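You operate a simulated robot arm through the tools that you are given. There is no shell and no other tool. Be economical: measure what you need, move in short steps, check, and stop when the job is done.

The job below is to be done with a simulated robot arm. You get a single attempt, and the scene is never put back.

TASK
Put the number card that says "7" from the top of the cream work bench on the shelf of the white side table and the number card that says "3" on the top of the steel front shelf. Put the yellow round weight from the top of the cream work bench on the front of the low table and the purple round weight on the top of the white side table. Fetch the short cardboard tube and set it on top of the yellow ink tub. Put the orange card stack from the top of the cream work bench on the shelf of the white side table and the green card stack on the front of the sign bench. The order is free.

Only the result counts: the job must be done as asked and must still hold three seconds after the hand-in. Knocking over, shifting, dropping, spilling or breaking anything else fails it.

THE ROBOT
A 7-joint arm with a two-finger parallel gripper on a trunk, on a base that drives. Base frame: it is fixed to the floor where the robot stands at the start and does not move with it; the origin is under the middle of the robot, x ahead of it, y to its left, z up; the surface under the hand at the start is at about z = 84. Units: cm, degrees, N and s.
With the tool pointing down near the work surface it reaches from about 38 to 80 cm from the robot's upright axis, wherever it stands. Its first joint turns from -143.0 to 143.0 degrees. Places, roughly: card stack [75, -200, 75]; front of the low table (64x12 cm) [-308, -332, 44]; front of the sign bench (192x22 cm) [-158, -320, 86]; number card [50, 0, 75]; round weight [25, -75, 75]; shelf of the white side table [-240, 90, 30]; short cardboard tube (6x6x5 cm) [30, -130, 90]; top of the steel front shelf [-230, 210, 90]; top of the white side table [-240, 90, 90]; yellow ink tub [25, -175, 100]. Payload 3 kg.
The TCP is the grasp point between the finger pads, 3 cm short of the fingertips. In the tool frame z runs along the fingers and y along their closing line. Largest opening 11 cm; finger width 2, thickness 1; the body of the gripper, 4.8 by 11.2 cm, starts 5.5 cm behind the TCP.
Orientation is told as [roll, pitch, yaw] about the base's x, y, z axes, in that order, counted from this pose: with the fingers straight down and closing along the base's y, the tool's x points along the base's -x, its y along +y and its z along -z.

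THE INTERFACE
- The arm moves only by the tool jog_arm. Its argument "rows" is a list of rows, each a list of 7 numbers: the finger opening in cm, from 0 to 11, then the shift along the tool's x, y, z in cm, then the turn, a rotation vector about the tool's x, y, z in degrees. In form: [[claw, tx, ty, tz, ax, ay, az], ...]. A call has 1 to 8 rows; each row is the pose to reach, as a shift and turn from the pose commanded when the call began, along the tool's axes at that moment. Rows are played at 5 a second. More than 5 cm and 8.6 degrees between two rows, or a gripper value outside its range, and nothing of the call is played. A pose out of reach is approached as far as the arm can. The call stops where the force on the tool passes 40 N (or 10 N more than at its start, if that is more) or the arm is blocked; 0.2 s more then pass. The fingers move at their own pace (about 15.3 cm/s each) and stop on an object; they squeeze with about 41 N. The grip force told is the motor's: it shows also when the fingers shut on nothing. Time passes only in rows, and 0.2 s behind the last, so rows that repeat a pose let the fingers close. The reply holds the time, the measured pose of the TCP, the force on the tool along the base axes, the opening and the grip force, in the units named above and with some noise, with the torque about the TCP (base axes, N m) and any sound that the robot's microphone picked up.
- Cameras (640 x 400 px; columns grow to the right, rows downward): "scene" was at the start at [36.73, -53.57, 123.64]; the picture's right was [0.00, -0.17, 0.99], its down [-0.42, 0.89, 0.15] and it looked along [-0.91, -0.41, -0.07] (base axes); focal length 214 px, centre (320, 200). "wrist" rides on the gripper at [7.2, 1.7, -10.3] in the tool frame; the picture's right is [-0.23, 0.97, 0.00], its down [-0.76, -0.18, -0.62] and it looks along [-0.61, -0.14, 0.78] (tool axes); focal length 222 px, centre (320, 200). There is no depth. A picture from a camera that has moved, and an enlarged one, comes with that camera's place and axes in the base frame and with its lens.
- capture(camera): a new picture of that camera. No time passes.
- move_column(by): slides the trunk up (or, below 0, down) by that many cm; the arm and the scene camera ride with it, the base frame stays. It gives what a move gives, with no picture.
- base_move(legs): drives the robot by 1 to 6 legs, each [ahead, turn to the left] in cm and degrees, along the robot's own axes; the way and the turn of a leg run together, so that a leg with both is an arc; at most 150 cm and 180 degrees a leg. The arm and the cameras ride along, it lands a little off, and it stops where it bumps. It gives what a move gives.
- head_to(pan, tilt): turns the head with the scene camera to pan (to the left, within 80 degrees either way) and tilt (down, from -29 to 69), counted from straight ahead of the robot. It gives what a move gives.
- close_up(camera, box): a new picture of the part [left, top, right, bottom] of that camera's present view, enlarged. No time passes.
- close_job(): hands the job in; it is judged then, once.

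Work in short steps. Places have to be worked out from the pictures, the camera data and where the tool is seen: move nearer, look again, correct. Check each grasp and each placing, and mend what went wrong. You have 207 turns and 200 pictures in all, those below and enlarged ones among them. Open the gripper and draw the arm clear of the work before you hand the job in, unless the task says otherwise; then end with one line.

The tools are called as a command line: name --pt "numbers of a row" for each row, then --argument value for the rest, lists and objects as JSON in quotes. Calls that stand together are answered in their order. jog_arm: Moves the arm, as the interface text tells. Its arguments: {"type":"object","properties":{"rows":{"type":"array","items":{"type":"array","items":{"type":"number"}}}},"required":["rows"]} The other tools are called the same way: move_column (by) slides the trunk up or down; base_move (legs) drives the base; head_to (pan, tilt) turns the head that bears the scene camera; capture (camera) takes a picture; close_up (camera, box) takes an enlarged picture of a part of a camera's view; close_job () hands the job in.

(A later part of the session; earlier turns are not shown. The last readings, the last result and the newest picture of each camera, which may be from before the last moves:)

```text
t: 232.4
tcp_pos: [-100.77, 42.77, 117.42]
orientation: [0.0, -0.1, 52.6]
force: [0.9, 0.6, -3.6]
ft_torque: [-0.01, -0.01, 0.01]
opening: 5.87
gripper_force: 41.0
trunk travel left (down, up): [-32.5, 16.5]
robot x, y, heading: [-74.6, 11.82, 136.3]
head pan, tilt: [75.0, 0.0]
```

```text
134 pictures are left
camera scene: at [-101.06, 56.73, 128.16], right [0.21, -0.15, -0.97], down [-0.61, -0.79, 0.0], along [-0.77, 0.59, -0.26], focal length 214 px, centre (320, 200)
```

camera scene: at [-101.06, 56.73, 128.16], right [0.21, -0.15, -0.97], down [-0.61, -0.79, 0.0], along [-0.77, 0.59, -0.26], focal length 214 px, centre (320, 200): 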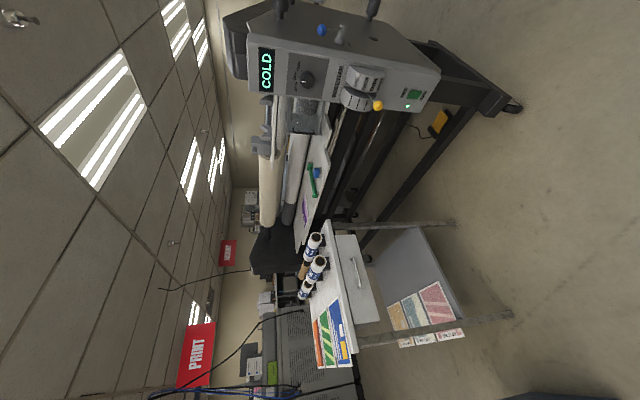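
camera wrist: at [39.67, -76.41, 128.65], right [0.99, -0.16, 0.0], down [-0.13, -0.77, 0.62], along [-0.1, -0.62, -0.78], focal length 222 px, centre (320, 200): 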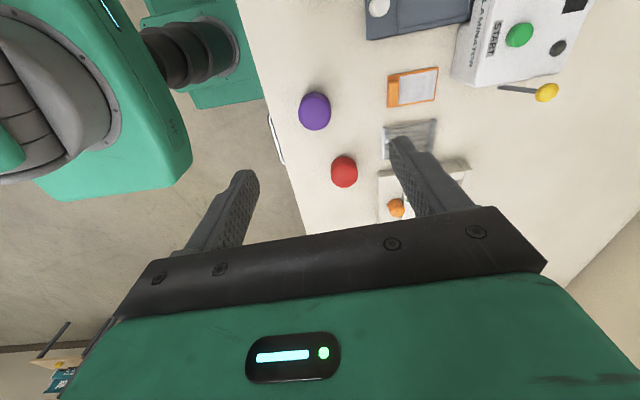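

The white side table faces +x (front x≈-204, y 60–118), with shelf open below a drawer. I drive up in front of it and face it.

base_move --legs '[[88, 0], [0, 43.7]]'

head_to --pan 60 --tilt 0

capture --camera "scene"

capture --camera "wrist"

```text
t: 239.3
tcp_pos: [-179.57, 79.27, 117.49]
orientation: [0.0, -0.2, 95.8]
force: [-0.4, 0.0, -2.8]
ft_torque: [0.02, 0.01, -0.03]
opening: 5.86
gripper_force: 41.2
trunk travel left (down, up): [-32.5, 16.5]
robot x, y, heading: [-139.33, 77.12, 178.9]
head pan, tilt: [75.0, 0.0]
```

```text
t: 240.0
tcp_pos: [-179.54, 79.38, 117.53]
orientation: [0.0, -0.2, 95.8]
force: [-0.3, -0.1, -3.2]
ft_torque: [0.02, -0.01, 0.01]
opening: 5.89
gripper_force: 41.3
trunk travel left (down, up): [-32.5, 16.5]
robot x, y, heading: [-139.27, 77.14, 179.2]
head pan, tilt: [60.0, 0.0]
```

```text
133 pictures are left
camera scene: at [-188.41, 89.48, 126.04], right [0.5, 0.05, -0.87], down [0.1, -0.99, 0.0], along [-0.86, -0.09, -0.5], focal length 214 px, centre (320, 200)
```

scene: 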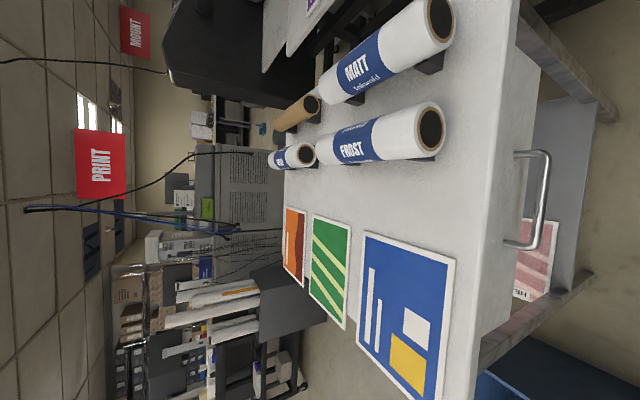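

```text
132 pictures are left
camera wrist: at [-180.49, 71.99, 127.82], right [-0.99, 0.13, 0.0], down [0.1, 0.77, 0.63], along [0.08, 0.62, -0.78], focal length 222 px, centre (320, 200)
```

wrist: 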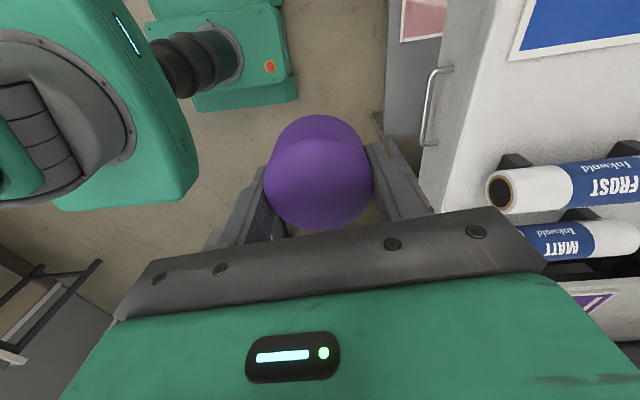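

Free strip on the table top between the FROST roll (y>94) and the flyers (y<78): target [-218,86]. I drive 14 cm closer and move above it.

base_move --legs '[[14, 0]]'

jog_arm --pt "4 -1.5 4 0 0 0 0" --pt "4 -3 8 0 0 0 0" --pt "4 -4.5 12 0 0 0 0" --pt "4 -6 16 0 0 0 0" --pt "4 -7.5 20 0 0 0 0" --pt "4 -8.9 23.7 0 0 0 0"

head_to --pan 0 --tilt 30

capture --camera "scene"

capture --camera "wrist"

```text
t: 241.4
tcp_pos: [-193.76, 79.44, 117.49]
orientation: [0.1, -0.1, 96.0]
force: [0.3, -0.9, -3.4]
ft_torque: [0.0, 0.03, 0.01]
opening: 5.87
gripper_force: 41.2
trunk travel left (down, up): [-32.5, 16.5]
robot x, y, heading: [-153.9, 77.21, 179.3]
head pan, tilt: [60.0, 0.0]
```

```text
t: 242.8
tcp_pos: [-218.39, 85.65, 117.57]
orientation: [-0.1, -0.1, 96.1]
force: [0.6, -0.2, -3.9]
ft_torque: [0.06, -0.01, 0.0]
opening: 5.87
gripper_force: 40.9
trunk travel left (down, up): [-32.5, 16.5]
robot x, y, heading: [-153.46, 77.38, 179.0]
head pan, tilt: [60.0, 0.0]
```

```text
t: 244.1
tcp_pos: [-218.23, 85.66, 117.57]
orientation: [0.0, -0.2, 96.1]
force: [-0.7, -0.2, -3.2]
ft_torque: [0.05, 0.01, -0.04]
opening: 5.87
gripper_force: 41.2
trunk travel left (down, up): [-32.5, 16.5]
robot x, y, heading: [-153.74, 77.35, 179.3]
head pan, tilt: [0.0, 30.0]
```

```text
131 pictures are left
camera scene: at [-218.87, 91.73, 121.54], right [0.99, 0.1, 0.0], down [0.09, -0.86, 0.5], along [0.05, -0.49, -0.87], focal length 214 px, centre (320, 200)
```

scene: 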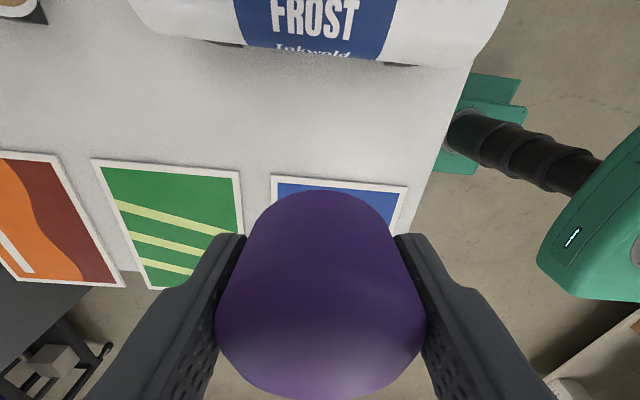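

```text
130 pictures are left
camera wrist: at [-219.14, 78.24, 127.89], right [-0.99, 0.12, 0.0], down [0.1, 0.77, 0.63], along [0.08, 0.62, -0.78], focal length 222 px, centre (320, 200)
```

wrist: 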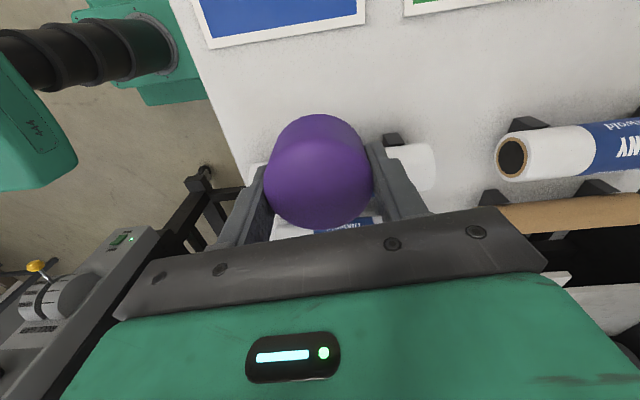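

Free strip is y 78–93; hand at y=85.7 is centred. I lower to just above the top.

jog_arm --pt "4 0 0 5 0 0 0" --pt "4 0 0 10 0 0 0" --pt "4 0 0 15 0 0 0" --pt "4 0 0 19 0 0 0" --pt "4 0 0 22 0 0 0" --pt "4 0 0 23 0 0 0"

jog_arm --pt "4 0 0 0.3 0 0 0" --pt "4 0 0 0.6 0 0 0" --pt "4 0 0 0.9 0 0 0"

```text
t: 245.3
tcp_pos: [-218.26, 85.66, 96.09]
orientation: [0.3, -0.4, 96.1]
force: [7.3, -1.9, 7.7]
ft_torque: [-0.04, -0.52, 0.07]
opening: 5.86
gripper_force: 40.8
trunk travel left (down, up): [-32.5, 16.5]
robot x, y, heading: [-153.71, 77.27, 179.4]
head pan, tilt: [0.0, 30.0]
stopped in row 6: the force on the tool passed its limit at 57 N (the readings are from after the stop); the commanded pose is now the measured one
```

```text
t: 245.8
tcp_pos: [-218.33, 85.68, 96.14]
orientation: [0.7, -0.4, 96.1]
force: [14.7, -2.9, 22.0]
ft_torque: [-0.16, -1.1, 0.15]
opening: 5.87
gripper_force: 41.2
trunk travel left (down, up): [-32.5, 16.5]
robot x, y, heading: [-153.56, 77.5, 179.3]
head pan, tilt: [0.0, 30.0]
stopped in row 2: the force on the tool passed its limit at 46 N (the readings are from after the stop); the commanded pose is now the measured one
```

Contact came earlier, at z≈96.1 (the top is ~92.8). I look before releasing.

capture --camera "scene"

capture --camera "wrist"

```text
129 pictures are left
camera scene: at [-218.88, 91.66, 100.23], right [0.99, 0.11, -0.01], down [0.1, -0.86, 0.5], along [0.04, -0.49, -0.87], focal length 214 px, centre (320, 200)
```

scene: 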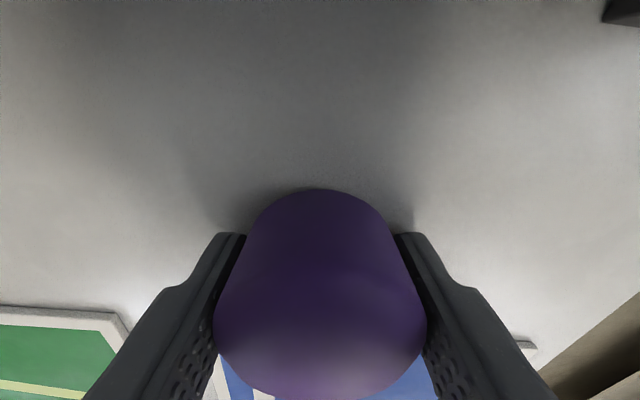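

```text
128 pictures are left
camera wrist: at [-219.07, 78.17, 106.54], right [-0.99, 0.12, 0.01], down [0.1, 0.77, 0.63], along [0.07, 0.62, -0.78], focal length 222 px, centre (320, 200)
```

wrist: 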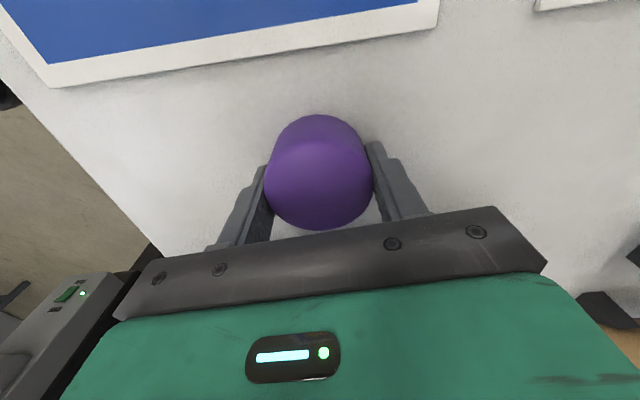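

Weight sits on bare top, clear of flyers. Release and rise.

jog_arm --pt "6.3 0 0 -0.1 0 0 0" --pt "7.5 0 0 -0.2 0 0 0" --pt "9 0 0 -0.3 0 0 0" --pt "9 0 0 -3 0 0 0" --pt "9 0 0 -8 0 0 0" --pt "9 0 0 -13 0 0 0" --pt "9 0 0 -18 0 0 0" --pt "9 0 0 -22 0 0 0"

capture --camera "scene"

```text
t: 247.6
tcp_pos: [-218.45, 85.68, 117.9]
orientation: [0.6, -0.3, 96.1]
force: [-1.2, -0.7, -0.1]
ft_torque: [0.01, 0.02, -0.02]
opening: 8.97
gripper_force: 0.1
trunk travel left (down, up): [-32.5, 16.5]
robot x, y, heading: [-153.69, 77.67, 179.5]
head pan, tilt: [0.0, 30.0]
```

```text
127 pictures are left
camera scene: at [-218.99, 91.72, 121.99], right [0.99, 0.11, -0.01], down [0.1, -0.86, 0.49], along [0.04, -0.49, -0.87], focal length 214 px, centre (320, 200)
```

scene: 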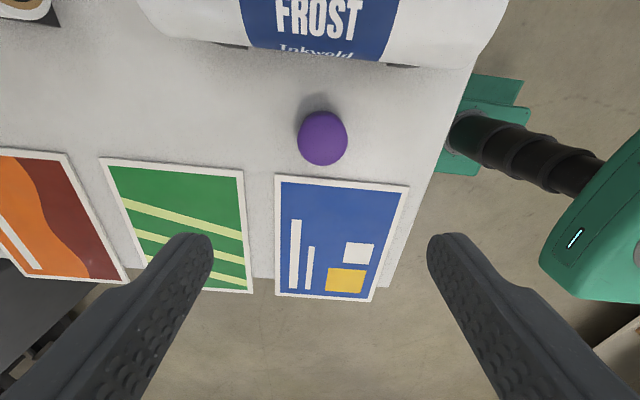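

Purple done. I retract, back up, turn the hand to face forward, then inspect the shelf below.

jog_arm --pt "9 0 -4.5 0 0 0 0" --pt "9 0 -9 0 0 0 0" --pt "9 0 -13.5 0 0 0 0" --pt "9 0 -18 0 0 0 0" --pt "9 0 -22 0 0 0 0"

base_move --legs '[[-35, 0]]'

jog_arm --pt "9 0 0 0 0 0 -8.4" --pt "9 0 0 0 0 0 -16.8" --pt "9 0 0 0 0 0 -25.2" --pt "9 0 0 0 0 0 -33.6" --pt "9 0 0 0 0 0 -42" --pt "9 0 0 0 0 0 -50.4" --pt "9 0 0 0 0 0 -58.8" --pt "9 0 0 0 0 0 -67.2"

jog_arm --pt "9 0 0 0 0 0 -8.4" --pt "9 0 0 0 0 0 -16.3"

move_column --by -32

head_to --pan 0 --tilt -29

capture --camera "scene"

```text
t: 248.8
tcp_pos: [-196.43, 87.79, 117.74]
orientation: [0.4, -0.3, 96.1]
force: [-1.6, 1.1, 0.1]
ft_torque: [-0.03, -0.02, 0.03]
opening: 9.01
gripper_force: 0.1
trunk travel left (down, up): [-32.5, 16.5]
robot x, y, heading: [-153.84, 77.82, 179.6]
head pan, tilt: [0.0, 30.0]
```

```text
t: 251.1
tcp_pos: [-161.72, 87.43, 117.77]
orientation: [0.6, -0.4, 96.2]
force: [0.1, 0.7, 1.1]
ft_torque: [0.04, -0.02, 0.0]
opening: 9.01
gripper_force: 0.1
trunk travel left (down, up): [-32.5, 16.5]
robot x, y, heading: [-118.99, 76.77, 179.7]
head pan, tilt: [0.0, 30.0]
```

```text
t: 252.9
tcp_pos: [-161.63, 87.24, 117.8]
orientation: [-0.1, -0.8, 163.6]
force: [-1.1, 0.5, -0.3]
ft_torque: [0.03, 0.01, 0.01]
opening: 9.0
gripper_force: 0.0
trunk travel left (down, up): [-32.5, 16.5]
robot x, y, heading: [-118.71, 76.84, 179.5]
head pan, tilt: [0.0, 30.0]
```

```text
t: 253.5
tcp_pos: [-161.63, 87.34, 117.81]
orientation: [-0.3, -0.6, 179.8]
force: [-0.6, 0.8, 0.9]
ft_torque: [0.0, 0.01, 0.01]
opening: 9.01
gripper_force: 0.1
trunk travel left (down, up): [-32.5, 16.5]
robot x, y, heading: [-118.84, 76.99, 179.9]
head pan, tilt: [0.0, 30.0]
```

```text
t: 256.6
tcp_pos: [-161.6, 87.32, 85.66]
orientation: [-0.4, -0.6, 179.7]
force: [0.2, -0.2, -0.1]
ft_torque: [-0.01, 0.01, 0.03]
opening: 8.99
gripper_force: 0.1
trunk travel left (down, up): [-0.5, 48.5]
robot x, y, heading: [-118.9, 77.09, 179.7]
head pan, tilt: [0.0, 30.0]
```

```text
t: 257.9
tcp_pos: [-161.58, 87.39, 85.75]
orientation: [-0.2, -0.6, 179.8]
force: [0.4, -0.7, -0.4]
ft_torque: [0.0, -0.01, 0.01]
opening: 8.99
gripper_force: 0.0
trunk travel left (down, up): [-0.5, 48.5]
robot x, y, heading: [-119.02, 76.71, 179.6]
head pan, tilt: [0.0, -28.6]
```

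```text
126 pictures are left
camera scene: at [-176.53, 87.37, 92.23], right [0.0, 1.0, 0.01], down [0.87, 0.0, -0.49], along [-0.49, 0.01, -0.87], focal length 214 px, centre (320, 200)
```

scene: 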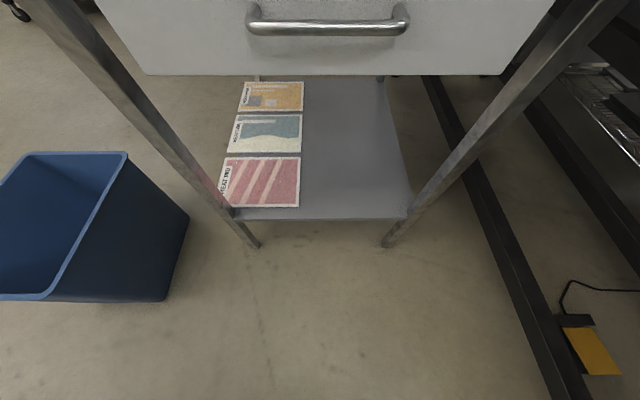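

Shelf free area: y≈82–113, x from -205 inward, gap up to z≈76 under the drawer; I'll grip those items with a tilted hand. Now I raise the trunk and drive to the bench's left end for the number cards.

move_column --by 32

base_move --legs '[[0, 146.4], [125, 0], [0, 34]]'

head_to --pan 0 --tilt -28

capture --camera "scene"

capture --camera "wrist"

```text
t: 261.1
tcp_pos: [-161.69, 87.36, 117.84]
orientation: [-0.3, -0.5, 179.7]
force: [-0.3, 0.0, -0.1]
ft_torque: [0.01, 0.0, 0.01]
opening: 8.99
gripper_force: 0.1
trunk travel left (down, up): [-32.5, 16.5]
robot x, y, heading: [-118.94, 76.96, 179.7]
head pan, tilt: [0.0, -28.6]
```

```text
t: 275.3
tcp_pos: [27.81, -3.29, 117.81]
orientation: [-0.3, -0.5, 0.2]
force: [0.8, -0.1, 0.4]
ft_torque: [0.01, 0.05, 0.0]
opening: 9.01
gripper_force: 0.3
trunk travel left (down, up): [-32.5, 16.5]
robot x, y, heading: [-14.93, 2.5, -0.5]
head pan, tilt: [0.0, -28.6]
```

```text
t: 275.9
tcp_pos: [27.88, -3.3, 117.89]
orientation: [-0.4, -0.6, 0.1]
force: [0.3, 0.6, 0.6]
ft_torque: [-0.08, 0.03, 0.02]
opening: 9.0
gripper_force: 0.0
trunk travel left (down, up): [-32.5, 16.5]
robot x, y, heading: [-15.02, 2.17, -0.5]
head pan, tilt: [0.0, -28.0]
```

```text
125 pictures are left
camera scene: at [42.71, -3.21, 124.21], right [0.0, -1.0, 0.01], down [-0.88, -0.01, -0.48], along [0.48, 0.0, -0.88], focal length 214 px, centre (320, 200)
```

scene: 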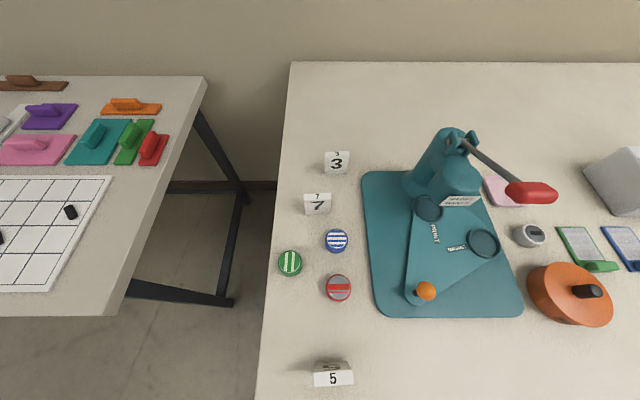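

```text
124 pictures are left
camera wrist: at [20.48, -1.52, 128.08], right [0.22, 0.97, 0.0], down [0.76, -0.17, 0.63], along [0.62, -0.14, -0.77], focal length 222 px, centre (320, 200)
```

wrist: 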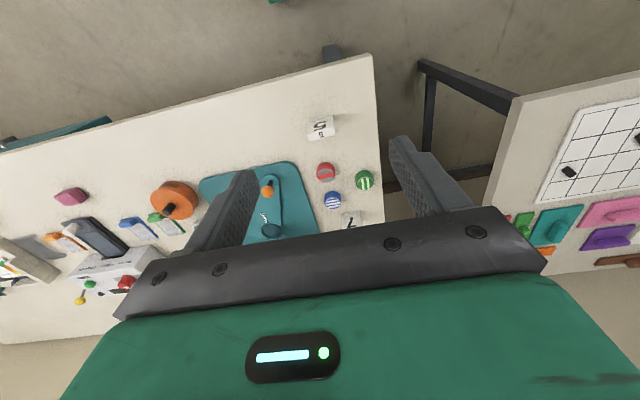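

Cards 3, 7 (and 5) are in view. I zoom in for their shape.

close_up --camera "scene" --box '[270, 130, 390, 230]'

close_up --camera "scene" --box '[280, 320, 380, 400]'

close_up --camera "wrist" --box '[280, 100, 380, 240]'

```text
4.00 times, centred on (330, 180) of scene
camera zoom: at [42.71, -3.21, 124.21], right [0.0, -1.0, 0.01], down [-0.88, -0.01, -0.48], along [0.48, 0.0, -0.88], focal length 858 px, centre (280, 280)
```

zoom: 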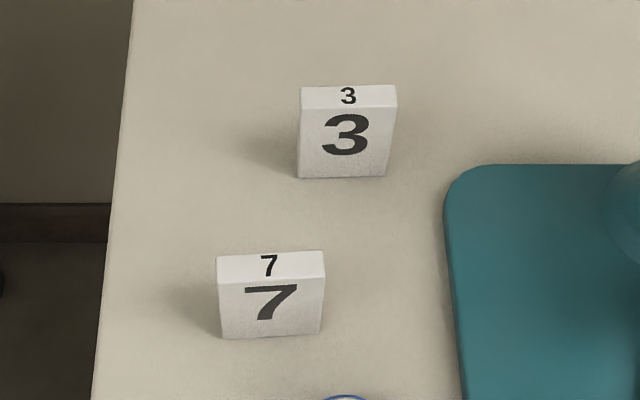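

```text
5.00 times, centred on (330, 360) of scene
camera zoom: at [42.71, -3.21, 124.21], right [0.0, -1.0, 0.01], down [-0.88, -0.01, -0.48], along [0.48, 0.0, -0.88], focal length 1072 px, centre (270, -600)
```

zoom: 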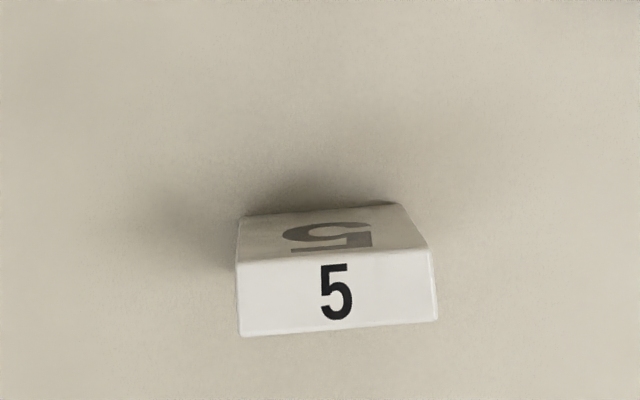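

```text
2.86 times, centred on (330, 170) of wrist
camera zoom: at [20.48, -1.52, 128.08], right [0.22, 0.97, 0.0], down [0.76, -0.17, 0.63], along [0.62, -0.14, -0.77], focal length 635 px, centre (291, 286)
```

zoom: 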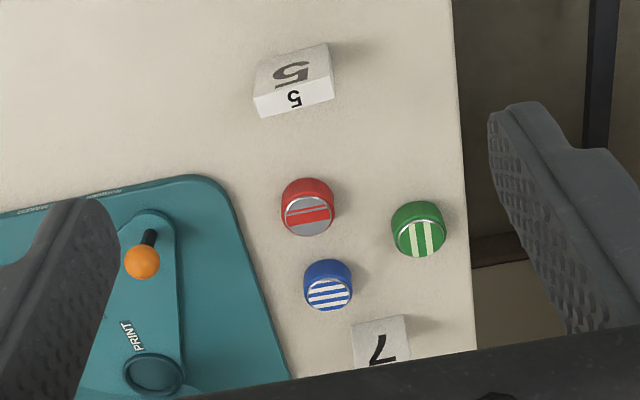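

The cards are upright blocks (~5 wide × 1.6 thick × 6 tall): 7 at ≈[62.1,-2.7], 3 at ≈[72,-6.8]. For the 7 I'll use a 40° back-leaning hand; I drive 8 cm closer, align yaw and tilt.

base_move --legs '[[8, 0]]'

jog_arm --pt "9 0 0 0 0 0 -3.7" --pt "9 -4.5 0 0 0 0 -3.7" --pt "9 -9 0 0 0 0 -3.7"

jog_arm --pt "9 0 0 0 0 -8 0" --pt "9 0 0 0 0 -16 0" --pt "9 0 0 0 0 -24 0" --pt "9 0 0 0 0 -32 0" --pt "9 0 0 0 0 -40 0"

head_to --pan 0 --tilt 30

capture --camera "scene"

capture --camera "wrist"

```text
t: 276.9
tcp_pos: [35.73, -3.41, 117.89]
orientation: [-0.3, -0.6, 0.2]
force: [-1.5, 0.5, -0.3]
ft_torque: [-0.02, -0.05, 0.0]
opening: 8.99
gripper_force: 0.0
trunk travel left (down, up): [-32.5, 16.5]
robot x, y, heading: [-6.29, 2.16, -0.5]
head pan, tilt: [0.0, -28.0]
```

```text
t: 277.7
tcp_pos: [44.94, -3.32, 117.92]
orientation: [-0.3, -0.6, 3.9]
force: [-1.3, 0.5, -0.2]
ft_torque: [-0.02, -0.05, -0.03]
opening: 9.04
gripper_force: 0.0
trunk travel left (down, up): [-32.5, 16.5]
robot x, y, heading: [-6.9, 2.03, -0.7]
head pan, tilt: [0.0, -28.0]
```

```text
t: 278.9
tcp_pos: [44.84, -3.34, 117.9]
orientation: [-0.4, -40.7, 4.1]
force: [0.0, 0.7, 0.1]
ft_torque: [0.0, 0.04, -0.02]
opening: 9.02
gripper_force: 0.1
trunk travel left (down, up): [-32.5, 16.5]
robot x, y, heading: [-7.22, 2.01, -0.7]
head pan, tilt: [0.0, -28.0]
```

```text
t: 280.2
tcp_pos: [44.74, -3.37, 118.12]
orientation: [-0.5, -40.6, 4.2]
force: [-0.1, -0.5, -0.9]
ft_torque: [0.03, 0.01, 0.02]
opening: 9.01
gripper_force: 0.1
trunk travel left (down, up): [-32.5, 16.5]
robot x, y, heading: [-7.01, 2.22, -0.7]
head pan, tilt: [0.0, 30.0]
```

```text
120 pictures are left
camera scene: at [46.93, -3.22, 125.02], right [0.07, -1.0, 0.01], down [-0.98, -0.07, -0.18], along [0.18, 0.01, -0.98], focal length 214 px, centre (320, 200)
```

scene: 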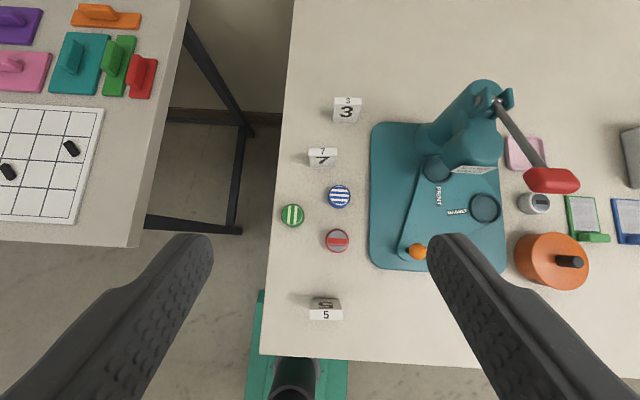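

```text
119 pictures are left
camera wrist: at [32.51, -2.47, 121.13], right [0.11, 0.98, 0.14], down [0.18, -0.16, 0.97], along [0.98, -0.08, -0.2], focal length 222 px, centre (320, 200)
```

wrist: 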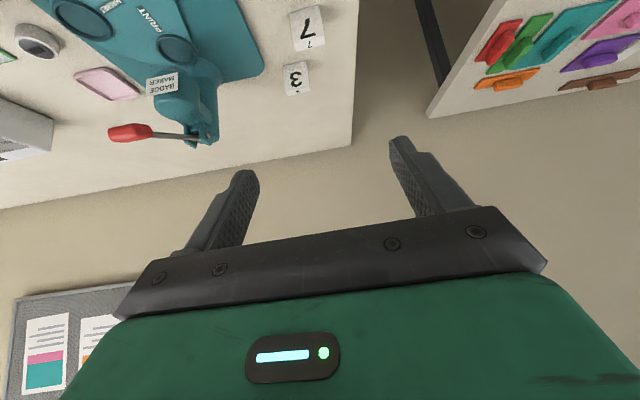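

Tilt OK; the 7's top centre is at ≈[62.2,-2.6]. I move onto the approach line and advance most of the way along the fingers' axis.

jog_arm --pt "8 2.2 -0.2 3.1 0 0 0" --pt "8 4.3 -0.4 6.2 0 0 0" --pt "8 6.4 -0.6 9.4 0 0 0" --pt "8 6.4 -0.6 14 0 0 0" --pt "8 6.4 -0.6 19 0 0 0" --pt "8 6.4 -0.6 24 0 0 0"

head_to --pan 0 --tilt 45

capture --camera "scene"

capture --camera "wrist"

```text
t: 281.6
tcp_pos: [55.78, -3.51, 95.8]
orientation: [-0.5, -40.6, 4.1]
force: [-0.1, 0.1, 1.8]
ft_torque: [-0.01, -0.01, 0.04]
opening: 8.0
gripper_force: 0.1
trunk travel left (down, up): [-32.5, 16.5]
robot x, y, heading: [-6.85, 2.35, -0.7]
head pan, tilt: [0.0, 30.0]
```

```text
t: 282.4
tcp_pos: [55.73, -3.59, 95.73]
orientation: [-0.5, -40.6, 4.2]
force: [-0.1, -0.6, 0.0]
ft_torque: [0.0, -0.04, 0.04]
opening: 7.98
gripper_force: 0.1
trunk travel left (down, up): [-32.5, 16.5]
robot x, y, heading: [-7.32, 2.39, -0.4]
head pan, tilt: [0.0, 45.0]
```

```text
118 pictures are left
camera scene: at [55.45, -3.47, 102.05], right [0.07, -1.0, 0.01], down [-0.99, -0.07, 0.08], along [-0.08, -0.01, -1.0], focal length 214 px, centre (320, 200)
```

scene: 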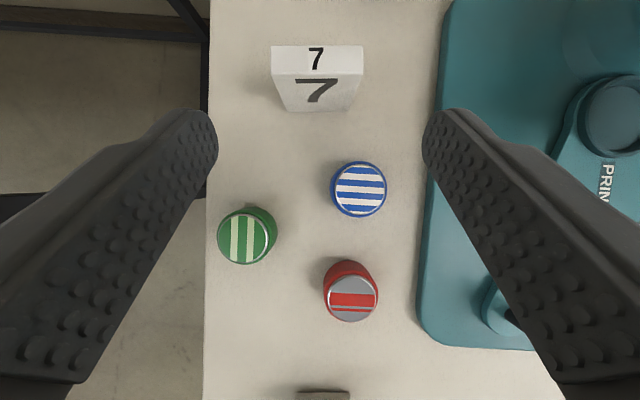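

```text
117 pictures are left
camera wrist: at [43.33, -2.56, 98.94], right [0.11, 0.98, 0.14], down [0.18, -0.16, 0.97], along [0.98, -0.08, -0.2], focal length 222 px, centre (320, 200)
```

wrist: 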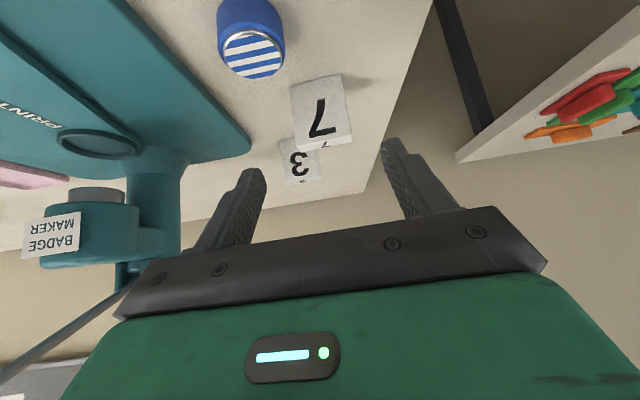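

Card 7 centre ≈[61.9,-2.9]; pots below are clear. I finish the approach and close.

jog_arm --pt "7.6 0.3 0.2 4 0 0 0" --pt "7.6 0.5 0.3 8 0 0 0" --pt "7.6 0.6 0.3 10.2 0 0 0" --pt "3 0.6 0.3 10.2 0 0 0" --pt "3 0.6 0.3 10.2 0 0 0" --pt "3 0.6 0.3 10.2 0 0 0" --pt "3 0.6 0.3 10.2 0 0 0"

capture --camera "scene"

capture --camera "wrist"

```text
t: 284.0
tcp_pos: [61.77, -2.63, 87.47]
orientation: [-0.5, -40.6, 4.3]
force: [0.5, -0.6, 0.4]
ft_torque: [0.04, -0.05, -0.01]
opening: 4.91
gripper_force: 41.2
trunk travel left (down, up): [-32.5, 16.5]
robot x, y, heading: [-7.04, 2.22, -0.7]
head pan, tilt: [0.0, 45.0]
```

```text
116 pictures are left
camera scene: at [61.69, -2.67, 93.67], right [0.07, -1.0, 0.01], down [-0.99, -0.07, 0.08], along [-0.08, -0.01, -1.0], focal length 214 px, centre (320, 200)
```

scene: 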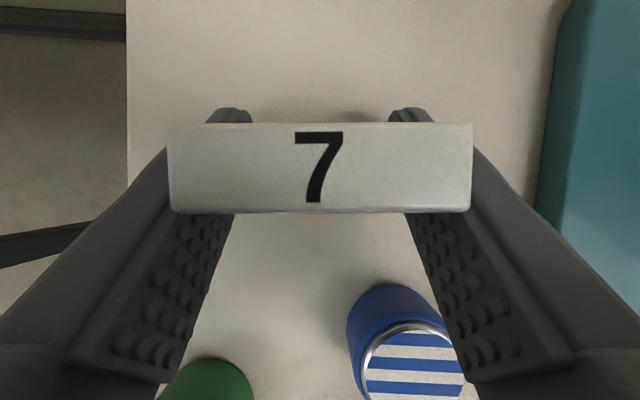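

```text
115 pictures are left
camera wrist: at [49.59, -1.76, 90.55], right [0.11, 0.98, 0.14], down [0.18, -0.16, 0.97], along [0.98, -0.08, -0.2], focal length 222 px, centre (320, 200)
```

wrist: 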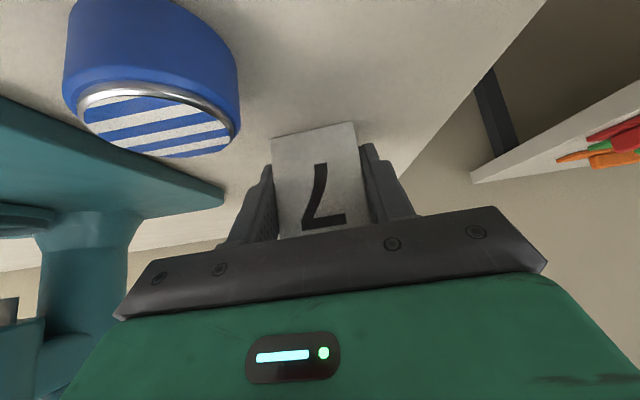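

Gripped (4.91 cm). I lift straight up, then retract toward the robot.

jog_arm --pt "3 -3.1 0 -3.6 0 0 0" --pt "3 -6.2 0 -7.2 0 0 0" --pt "3 -9.3 0 -10.8 0 0 0" --pt "3 -12.4 0 -14.4 0 0 0" --pt "3 -15.5 0 -18 0 0 0" --pt "3 -18.2 0 -21.2 0 0 0"

jog_arm --pt "3 3.3 0 -2.8 0 0 0" --pt "3 6.6 0 -5.6 0 0 0" --pt "3 9.9 0 -8.4 0 0 0" --pt "3 12.5 0 -10.7 0 0 0"

capture --camera "scene"

```text
t: 285.4
tcp_pos: [61.85, -2.81, 115.43]
orientation: [-0.4, -40.6, 4.1]
force: [0.8, 0.1, 0.6]
ft_torque: [-0.02, -0.03, 0.01]
opening: 4.93
gripper_force: 40.6
trunk travel left (down, up): [-32.5, 16.5]
robot x, y, heading: [-6.94, 2.31, -0.5]
head pan, tilt: [0.0, 45.0]
```

```text
t: 286.4
tcp_pos: [45.02, -3.75, 115.27]
orientation: [-0.5, -40.7, 4.0]
force: [0.3, -0.2, -0.7]
ft_torque: [0.03, -0.01, -0.02]
opening: 4.92
gripper_force: 40.3
trunk travel left (down, up): [-32.5, 16.5]
robot x, y, heading: [-6.93, 2.14, -0.6]
head pan, tilt: [0.0, 45.0]
```

```text
114 pictures are left
camera scene: at [44.86, -3.74, 121.56], right [0.07, -1.0, 0.01], down [-0.99, -0.07, 0.08], along [-0.07, -0.01, -1.0], focal length 214 px, centre (320, 200)
```

scene: 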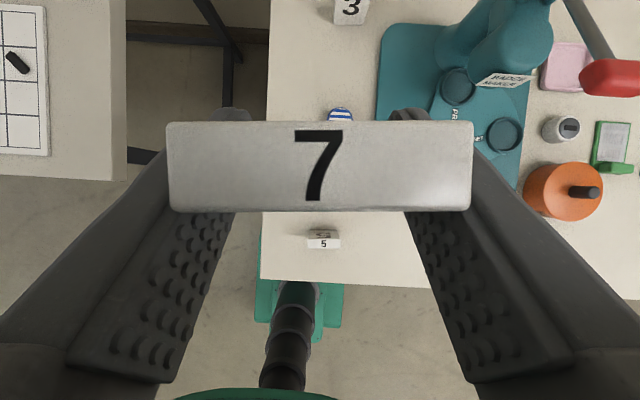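

Held. I back away from the bench, drive to the side table and face it.

base_move --legs '[[-28, 0], [0, 138.8], [128, 0], [0, 42]]'

capture --camera "wrist"

```text
t: 292.6
tcp_pos: [-45.51, 53.77, 115.38]
orientation: [-0.7, -40.6, 112.2]
force: [-1.8, 0.3, -0.6]
ft_torque: [0.02, -0.06, -0.1]
opening: 4.91
gripper_force: 40.5
trunk travel left (down, up): [-32.5, 16.5]
robot x, y, heading: [-29.82, 3.94, 107.0]
head pan, tilt: [0.0, 45.0]
stopped in leg 2: the robot was blocked; the commanded pose is now the measured one
```

```text
113 pictures are left
camera wrist: at [-42.51, 41.93, 118.54], right [-0.97, -0.2, 0.14], down [0.09, 0.22, 0.97], along [-0.23, 0.95, -0.2], focal length 222 px, centre (320, 200)
```

wrist: 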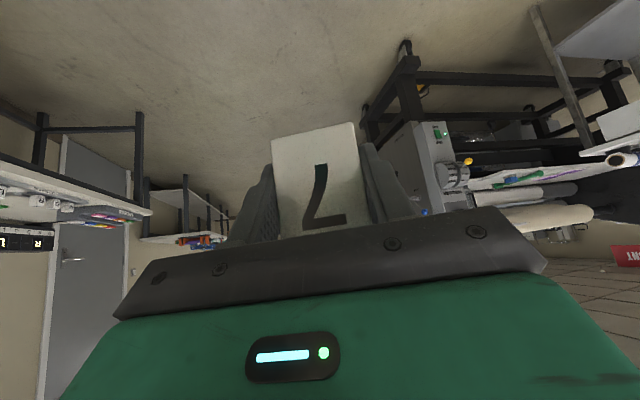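

Blocked mid-turn though nothing seems near (as happened before); I simply continue the turn and drive.

base_move --legs '[[0, 31.5], [128, 0]]'

```text
t: 300.6
tcp_pos: [-165.44, 122.51, 115.22]
orientation: [-0.4, -40.7, 143.9]
force: [-0.5, -0.2, -0.5]
ft_torque: [0.01, 0.03, -0.01]
opening: 4.9
gripper_force: 40.9
trunk travel left (down, up): [-32.5, 16.5]
robot x, y, heading: [-125.5, 88.05, 139.0]
head pan, tilt: [0.0, 45.0]
```

Turning to face the table.

base_move --legs '[[0, 41]]'

move_column --by -32

head_to --pan 0 --tilt 0

capture --camera "scene"

```text
t: 302.9
tcp_pos: [-178.11, 88.09, 115.35]
orientation: [-0.5, -40.6, -175.2]
force: [0.6, -0.1, 0.3]
ft_torque: [-0.02, 0.0, -0.01]
opening: 4.89
gripper_force: 40.6
trunk travel left (down, up): [-32.5, 16.5]
robot x, y, heading: [-125.55, 90.31, 179.5]
head pan, tilt: [0.0, 45.0]
```

```text
t: 306.1
tcp_pos: [-178.13, 88.02, 83.46]
orientation: [-0.6, -40.6, -175.2]
force: [-0.6, -0.5, -0.5]
ft_torque: [-0.02, -0.03, 0.0]
opening: 4.9
gripper_force: 40.8
trunk travel left (down, up): [-0.5, 48.5]
robot x, y, heading: [-125.7, 90.65, 179.7]
head pan, tilt: [0.0, 45.0]
```

```text
t: 307.2
tcp_pos: [-178.1, 87.99, 83.49]
orientation: [-0.5, -40.5, -175.1]
force: [0.2, -0.2, -0.5]
ft_torque: [-0.01, 0.0, -0.03]
opening: 4.92
gripper_force: 41.4
trunk travel left (down, up): [-0.5, 48.5]
robot x, y, heading: [-125.73, 90.89, 179.7]
head pan, tilt: [0.0, 0.0]
```

```text
112 pictures are left
camera scene: at [-183.87, 87.49, 93.69], right [-0.08, 1.0, 0.01], down [0.76, 0.06, -0.65], along [-0.65, -0.05, -0.76], focal length 214 px, centre (320, 200)
```

scene: 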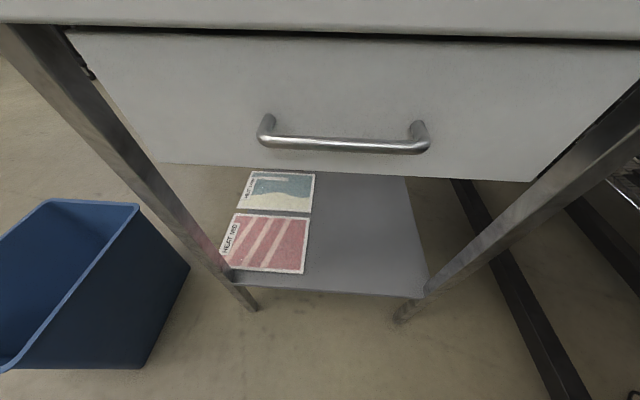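

Shelf right part (y 82–115) is free. In front of the table (x≈-178) I lower the card first, staying outside.

jog_arm --pt "3 3.0 -1.8 3.5 0 0 0" --pt "3 6.0 -3.6 7.0 0 0 0" --pt "3 9.0 -5.4 10.5 0 0 0" --pt "3 12.0 -7.2 14 0 0 0" --pt "3 15.0 -9 17.5 0 0 0" --pt "3 18 -10.8 21 0 0 0" --pt "3 21 -12.6 24.5 0 0 0" --pt "3 24 -14.4 28 0 0 0"

```text
t: 309.0
tcp_pos: [-179.44, 102.46, 46.7]
orientation: [-0.6, -40.7, -175.1]
force: [-0.2, -0.4, -0.3]
ft_torque: [-0.06, 0.02, 0.02]
opening: 4.91
gripper_force: 40.9
trunk travel left (down, up): [-0.5, 48.5]
robot x, y, heading: [-125.34, 90.38, 179.7]
head pan, tilt: [0.0, 0.0]
```

Good. A bit lower (z≈40), then drive 18 cm forward and look.

jog_arm --pt "3 2.3 0 2.6 0 0 0" --pt "3 4.5 0 5.2 0 0 0"

base_move --legs '[[18, 0]]'

head_to --pan 0 --tilt 20

capture --camera "scene"

capture --camera "wrist"

```text
t: 309.6
tcp_pos: [-179.22, 102.71, 39.71]
orientation: [-0.6, -40.6, -175.1]
force: [0.0, 0.8, -0.6]
ft_torque: [0.01, -0.01, -0.02]
opening: 4.93
gripper_force: 40.3
trunk travel left (down, up): [-0.5, 48.5]
robot x, y, heading: [-125.64, 90.43, 179.4]
head pan, tilt: [0.0, 0.0]
```

```text
t: 311.1
tcp_pos: [-197.41, 102.8, 39.79]
orientation: [-0.6, -40.7, -175.1]
force: [-0.1, -0.1, -0.4]
ft_torque: [-0.01, 0.03, 0.01]
opening: 4.92
gripper_force: 40.9
trunk travel left (down, up): [-0.5, 48.5]
robot x, y, heading: [-143.39, 90.75, 179.7]
head pan, tilt: [0.0, 0.0]
```

```text
t: 312.0
tcp_pos: [-197.42, 102.79, 39.81]
orientation: [-0.6, -40.6, -175.1]
force: [-0.1, -0.6, -0.8]
ft_torque: [0.02, 0.0, 0.02]
opening: 4.92
gripper_force: 41.1
trunk travel left (down, up): [-0.5, 48.5]
robot x, y, heading: [-143.59, 90.79, 179.6]
head pan, tilt: [0.0, 20.0]
```

```text
111 pictures are left
camera scene: at [-200.94, 102.48, 47.65], right [-0.08, 1.0, 0.01], down [0.93, 0.08, -0.35], along [-0.35, -0.02, -0.94], focal length 214 px, centre (320, 200)
```

scene: 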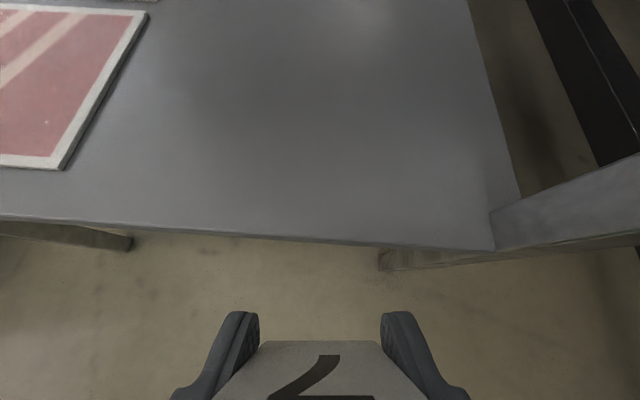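

```text
110 pictures are left
camera wrist: at [-185.13, 102.11, 42.91], right [-0.1, -0.99, 0.14], down [-0.19, 0.16, 0.97], along [-0.98, 0.07, -0.2], focal length 222 px, centre (320, 200)
```

wrist: 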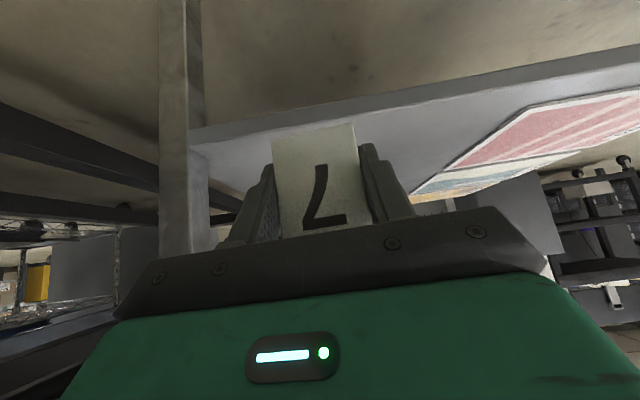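

Clear path; shelf edge at x≈-204, leg at y≈116. I advance 14 cm horizontally over the shelf.

jog_arm --pt "3 -3.5 0 3 0 0 0" --pt "3 -7 0 6 0 0 0" --pt "3 -10.6 0 9.1 0 0 0"

capture --camera "scene"

capture --camera "wrist"

```text
t: 312.8
tcp_pos: [-211.67, 101.7, 39.69]
orientation: [-0.6, -40.6, -175.2]
force: [0.7, -0.3, 0.8]
ft_torque: [0.0, -0.03, -0.01]
opening: 4.91
gripper_force: 41.3
trunk travel left (down, up): [-0.5, 48.5]
robot x, y, heading: [-143.96, 90.68, 179.6]
head pan, tilt: [0.0, 20.0]
```

```text
109 pictures are left
camera scene: at [-215.12, 101.36, 47.57], right [-0.08, 1.0, 0.01], down [0.93, 0.08, -0.35], along [-0.35, -0.02, -0.94], focal length 214 px, centre (320, 200)
```

scene: 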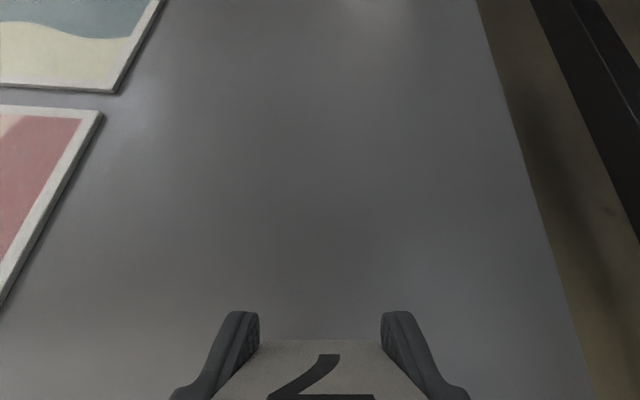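

```text
108 pictures are left
camera wrist: at [-199.31, 100.98, 42.83], right [-0.1, -0.99, 0.14], down [-0.18, 0.16, 0.97], along [-0.98, 0.07, -0.2], focal length 222 px, centre (320, 200)
```

wrist: 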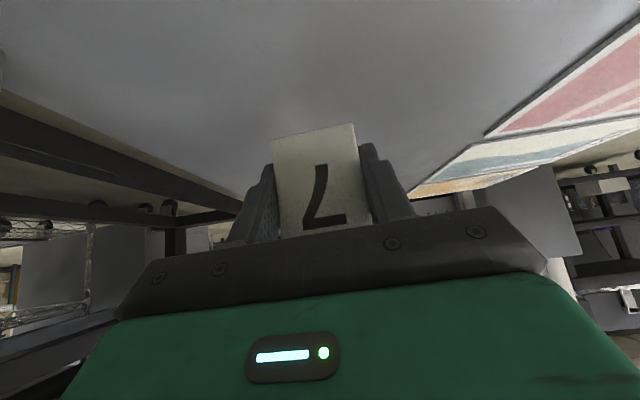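

Over the shelf. I lower vertically in small steps to contact.

jog_arm --pt "3 0.65 0 0.76 0 0 0" --pt "3 1.3 0 1.52 0 0 0" --pt "3 1.62 0 1.9 0 0 0" --pt "3 1.95 0 2.28 0 0 0" --pt "3 2.27 0 2.66 0 0 0"

```text
t: 314.0
tcp_pos: [-211.5, 101.71, 36.26]
orientation: [-0.6, -40.6, -175.1]
force: [0.0, 0.0, -1.2]
ft_torque: [0.0, 0.01, -0.02]
opening: 4.91
gripper_force: 40.9
trunk travel left (down, up): [-0.5, 48.5]
robot x, y, heading: [-143.88, 90.73, 179.6]
head pan, tilt: [0.0, 20.0]
```

jog_arm --pt "3 0.2 0 0.23 0 0 0" --pt "3 0.4 0 0.46 0 0 0" --pt "3 0.6 0 0.69 0 0 0" --pt "3 0.8 0 0.92 0 0 0" --pt "3 1.0 0 1.15 0 0 0" --pt "3 1.2 0 1.38 0 0 0"

```text
t: 315.4
tcp_pos: [-211.65, 101.81, 35.06]
orientation: [-0.7, -41.1, -175.1]
force: [2.8, 0.9, 19.9]
ft_torque: [-0.39, -0.1, 0.07]
opening: 4.89
gripper_force: 40.8
trunk travel left (down, up): [-0.5, 48.5]
robot x, y, heading: [-144.0, 90.62, 179.6]
head pan, tilt: [0.0, 20.0]
stopped in row 6: the force on the tool passed its limit at 50 N (the readings are from after the stop); the commanded pose is now the measured one
```

Contact at z≈35.1. I open gently and look before withdrawing.

jog_arm --pt "5.5 -0.1 0 -0.1 0 0 0" --pt "6.5 -0.1 0 -0.1 0 0 0" --pt "7.5 -0.1 0 -0.1 0 0 0" --pt "8 -0.1 0 -0.1 0 0 0"

capture --camera "wrist"

head_to --pan 0 --tilt 45

capture --camera "scene"

```text
t: 316.4
tcp_pos: [-211.47, 101.76, 34.94]
orientation: [-0.5, -41.0, -175.2]
force: [5.3, 8.2, 10.1]
ft_torque: [-0.21, -0.04, 0.17]
opening: 7.62
gripper_force: 0.1
trunk travel left (down, up): [-0.5, 48.5]
robot x, y, heading: [-143.87, 90.71, 179.7]
head pan, tilt: [0.0, 20.0]
```

```text
107 pictures are left
camera wrist: at [-199.2, 101.06, 38.01], right [-0.09, -0.99, 0.14], down [-0.18, 0.16, 0.97], along [-0.98, 0.07, -0.19], focal length 222 px, centre (320, 200)
```

wrist: 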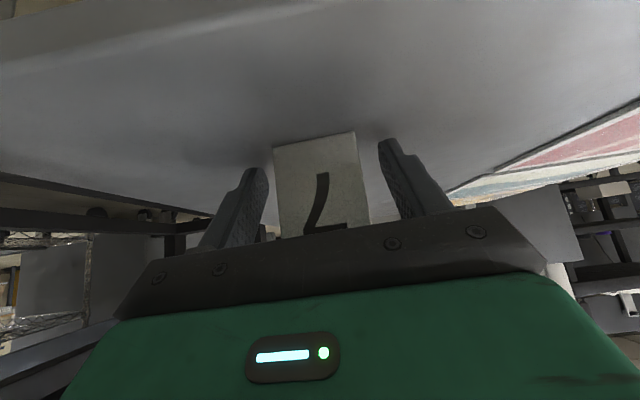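

```text
t: 317.3
tcp_pos: [-211.55, 101.83, 35.04]
orientation: [-0.6, -41.1, -175.2]
force: [4.8, 5.9, 7.8]
ft_torque: [-0.18, -0.03, 0.12]
opening: 7.72
gripper_force: 0.1
trunk travel left (down, up): [-0.5, 48.5]
robot x, y, heading: [-143.92, 90.73, 179.7]
head pan, tilt: [0.0, 45.0]
```

```text
106 pictures are left
camera scene: at [-211.33, 101.72, 41.2], right [-0.08, 1.0, 0.01], down [0.99, 0.08, 0.07], along [0.07, 0.01, -1.0], focal length 214 px, centre (320, 200)
```

scene: 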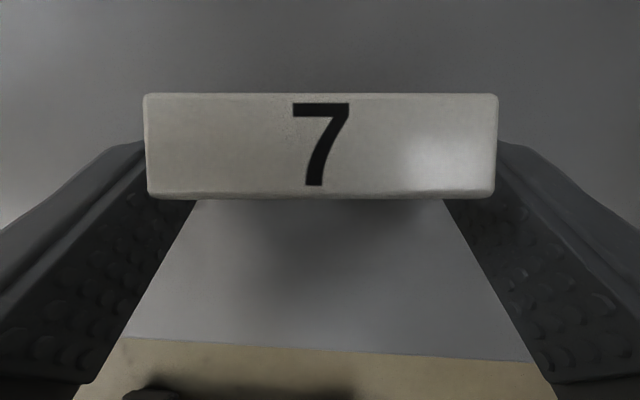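

Card stands upright between open fingers. I withdraw along the finger axis.

jog_arm --pt "7.7 0 0 -0.5 0 0 0" --pt "8 0 0 -1.5 0 0 0" --pt "8 0 0 -4 0 0 0" --pt "8 0 0 -8 0 0 0"

head_to --pan 0 --tilt 30

capture --camera "scene"

capture --camera "wrist"

```text
t: 318.3
tcp_pos: [-206.4, 102.25, 40.99]
orientation: [-0.6, -41.1, -174.9]
force: [-0.1, 0.4, 0.8]
ft_torque: [-0.01, 0.01, -0.03]
opening: 8.01
gripper_force: 0.0
trunk travel left (down, up): [-0.5, 48.5]
robot x, y, heading: [-143.94, 90.71, 179.6]
head pan, tilt: [0.0, 45.0]
```

```text
t: 319.0
tcp_pos: [-206.48, 102.26, 40.93]
orientation: [-0.6, -41.0, -175.0]
force: [0.4, -0.5, -0.2]
ft_torque: [-0.05, 0.0, -0.01]
opening: 8.01
gripper_force: 0.1
trunk travel left (down, up): [-0.5, 48.5]
robot x, y, heading: [-143.91, 91.07, 179.6]
head pan, tilt: [0.0, 30.0]
```

```text
105 pictures are left
camera scene: at [-208.51, 101.94, 47.92], right [-0.08, 1.0, 0.01], down [0.98, 0.08, -0.19], along [-0.19, -0.01, -0.98], focal length 214 px, centre (320, 200)
```

scene: 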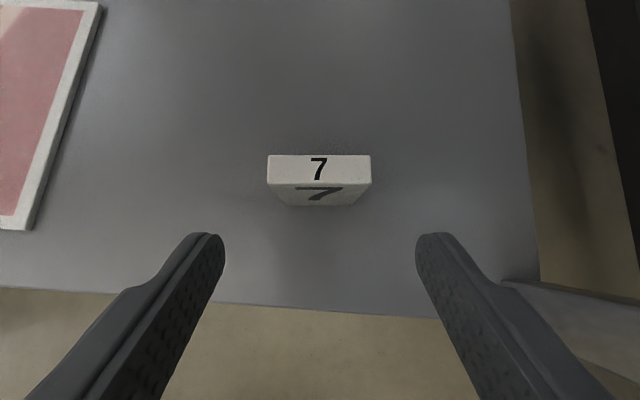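

```text
104 pictures are left
camera wrist: at [-194.12, 101.47, 43.94], right [-0.09, -0.99, 0.14], down [-0.18, 0.16, 0.97], along [-0.98, 0.07, -0.19], focal length 222 px, centre (320, 200)
```

wrist: 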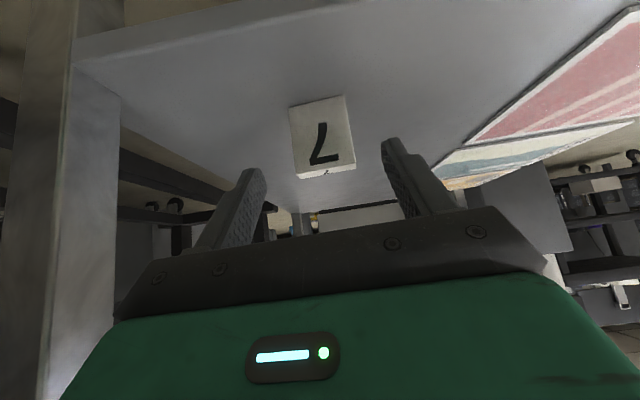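

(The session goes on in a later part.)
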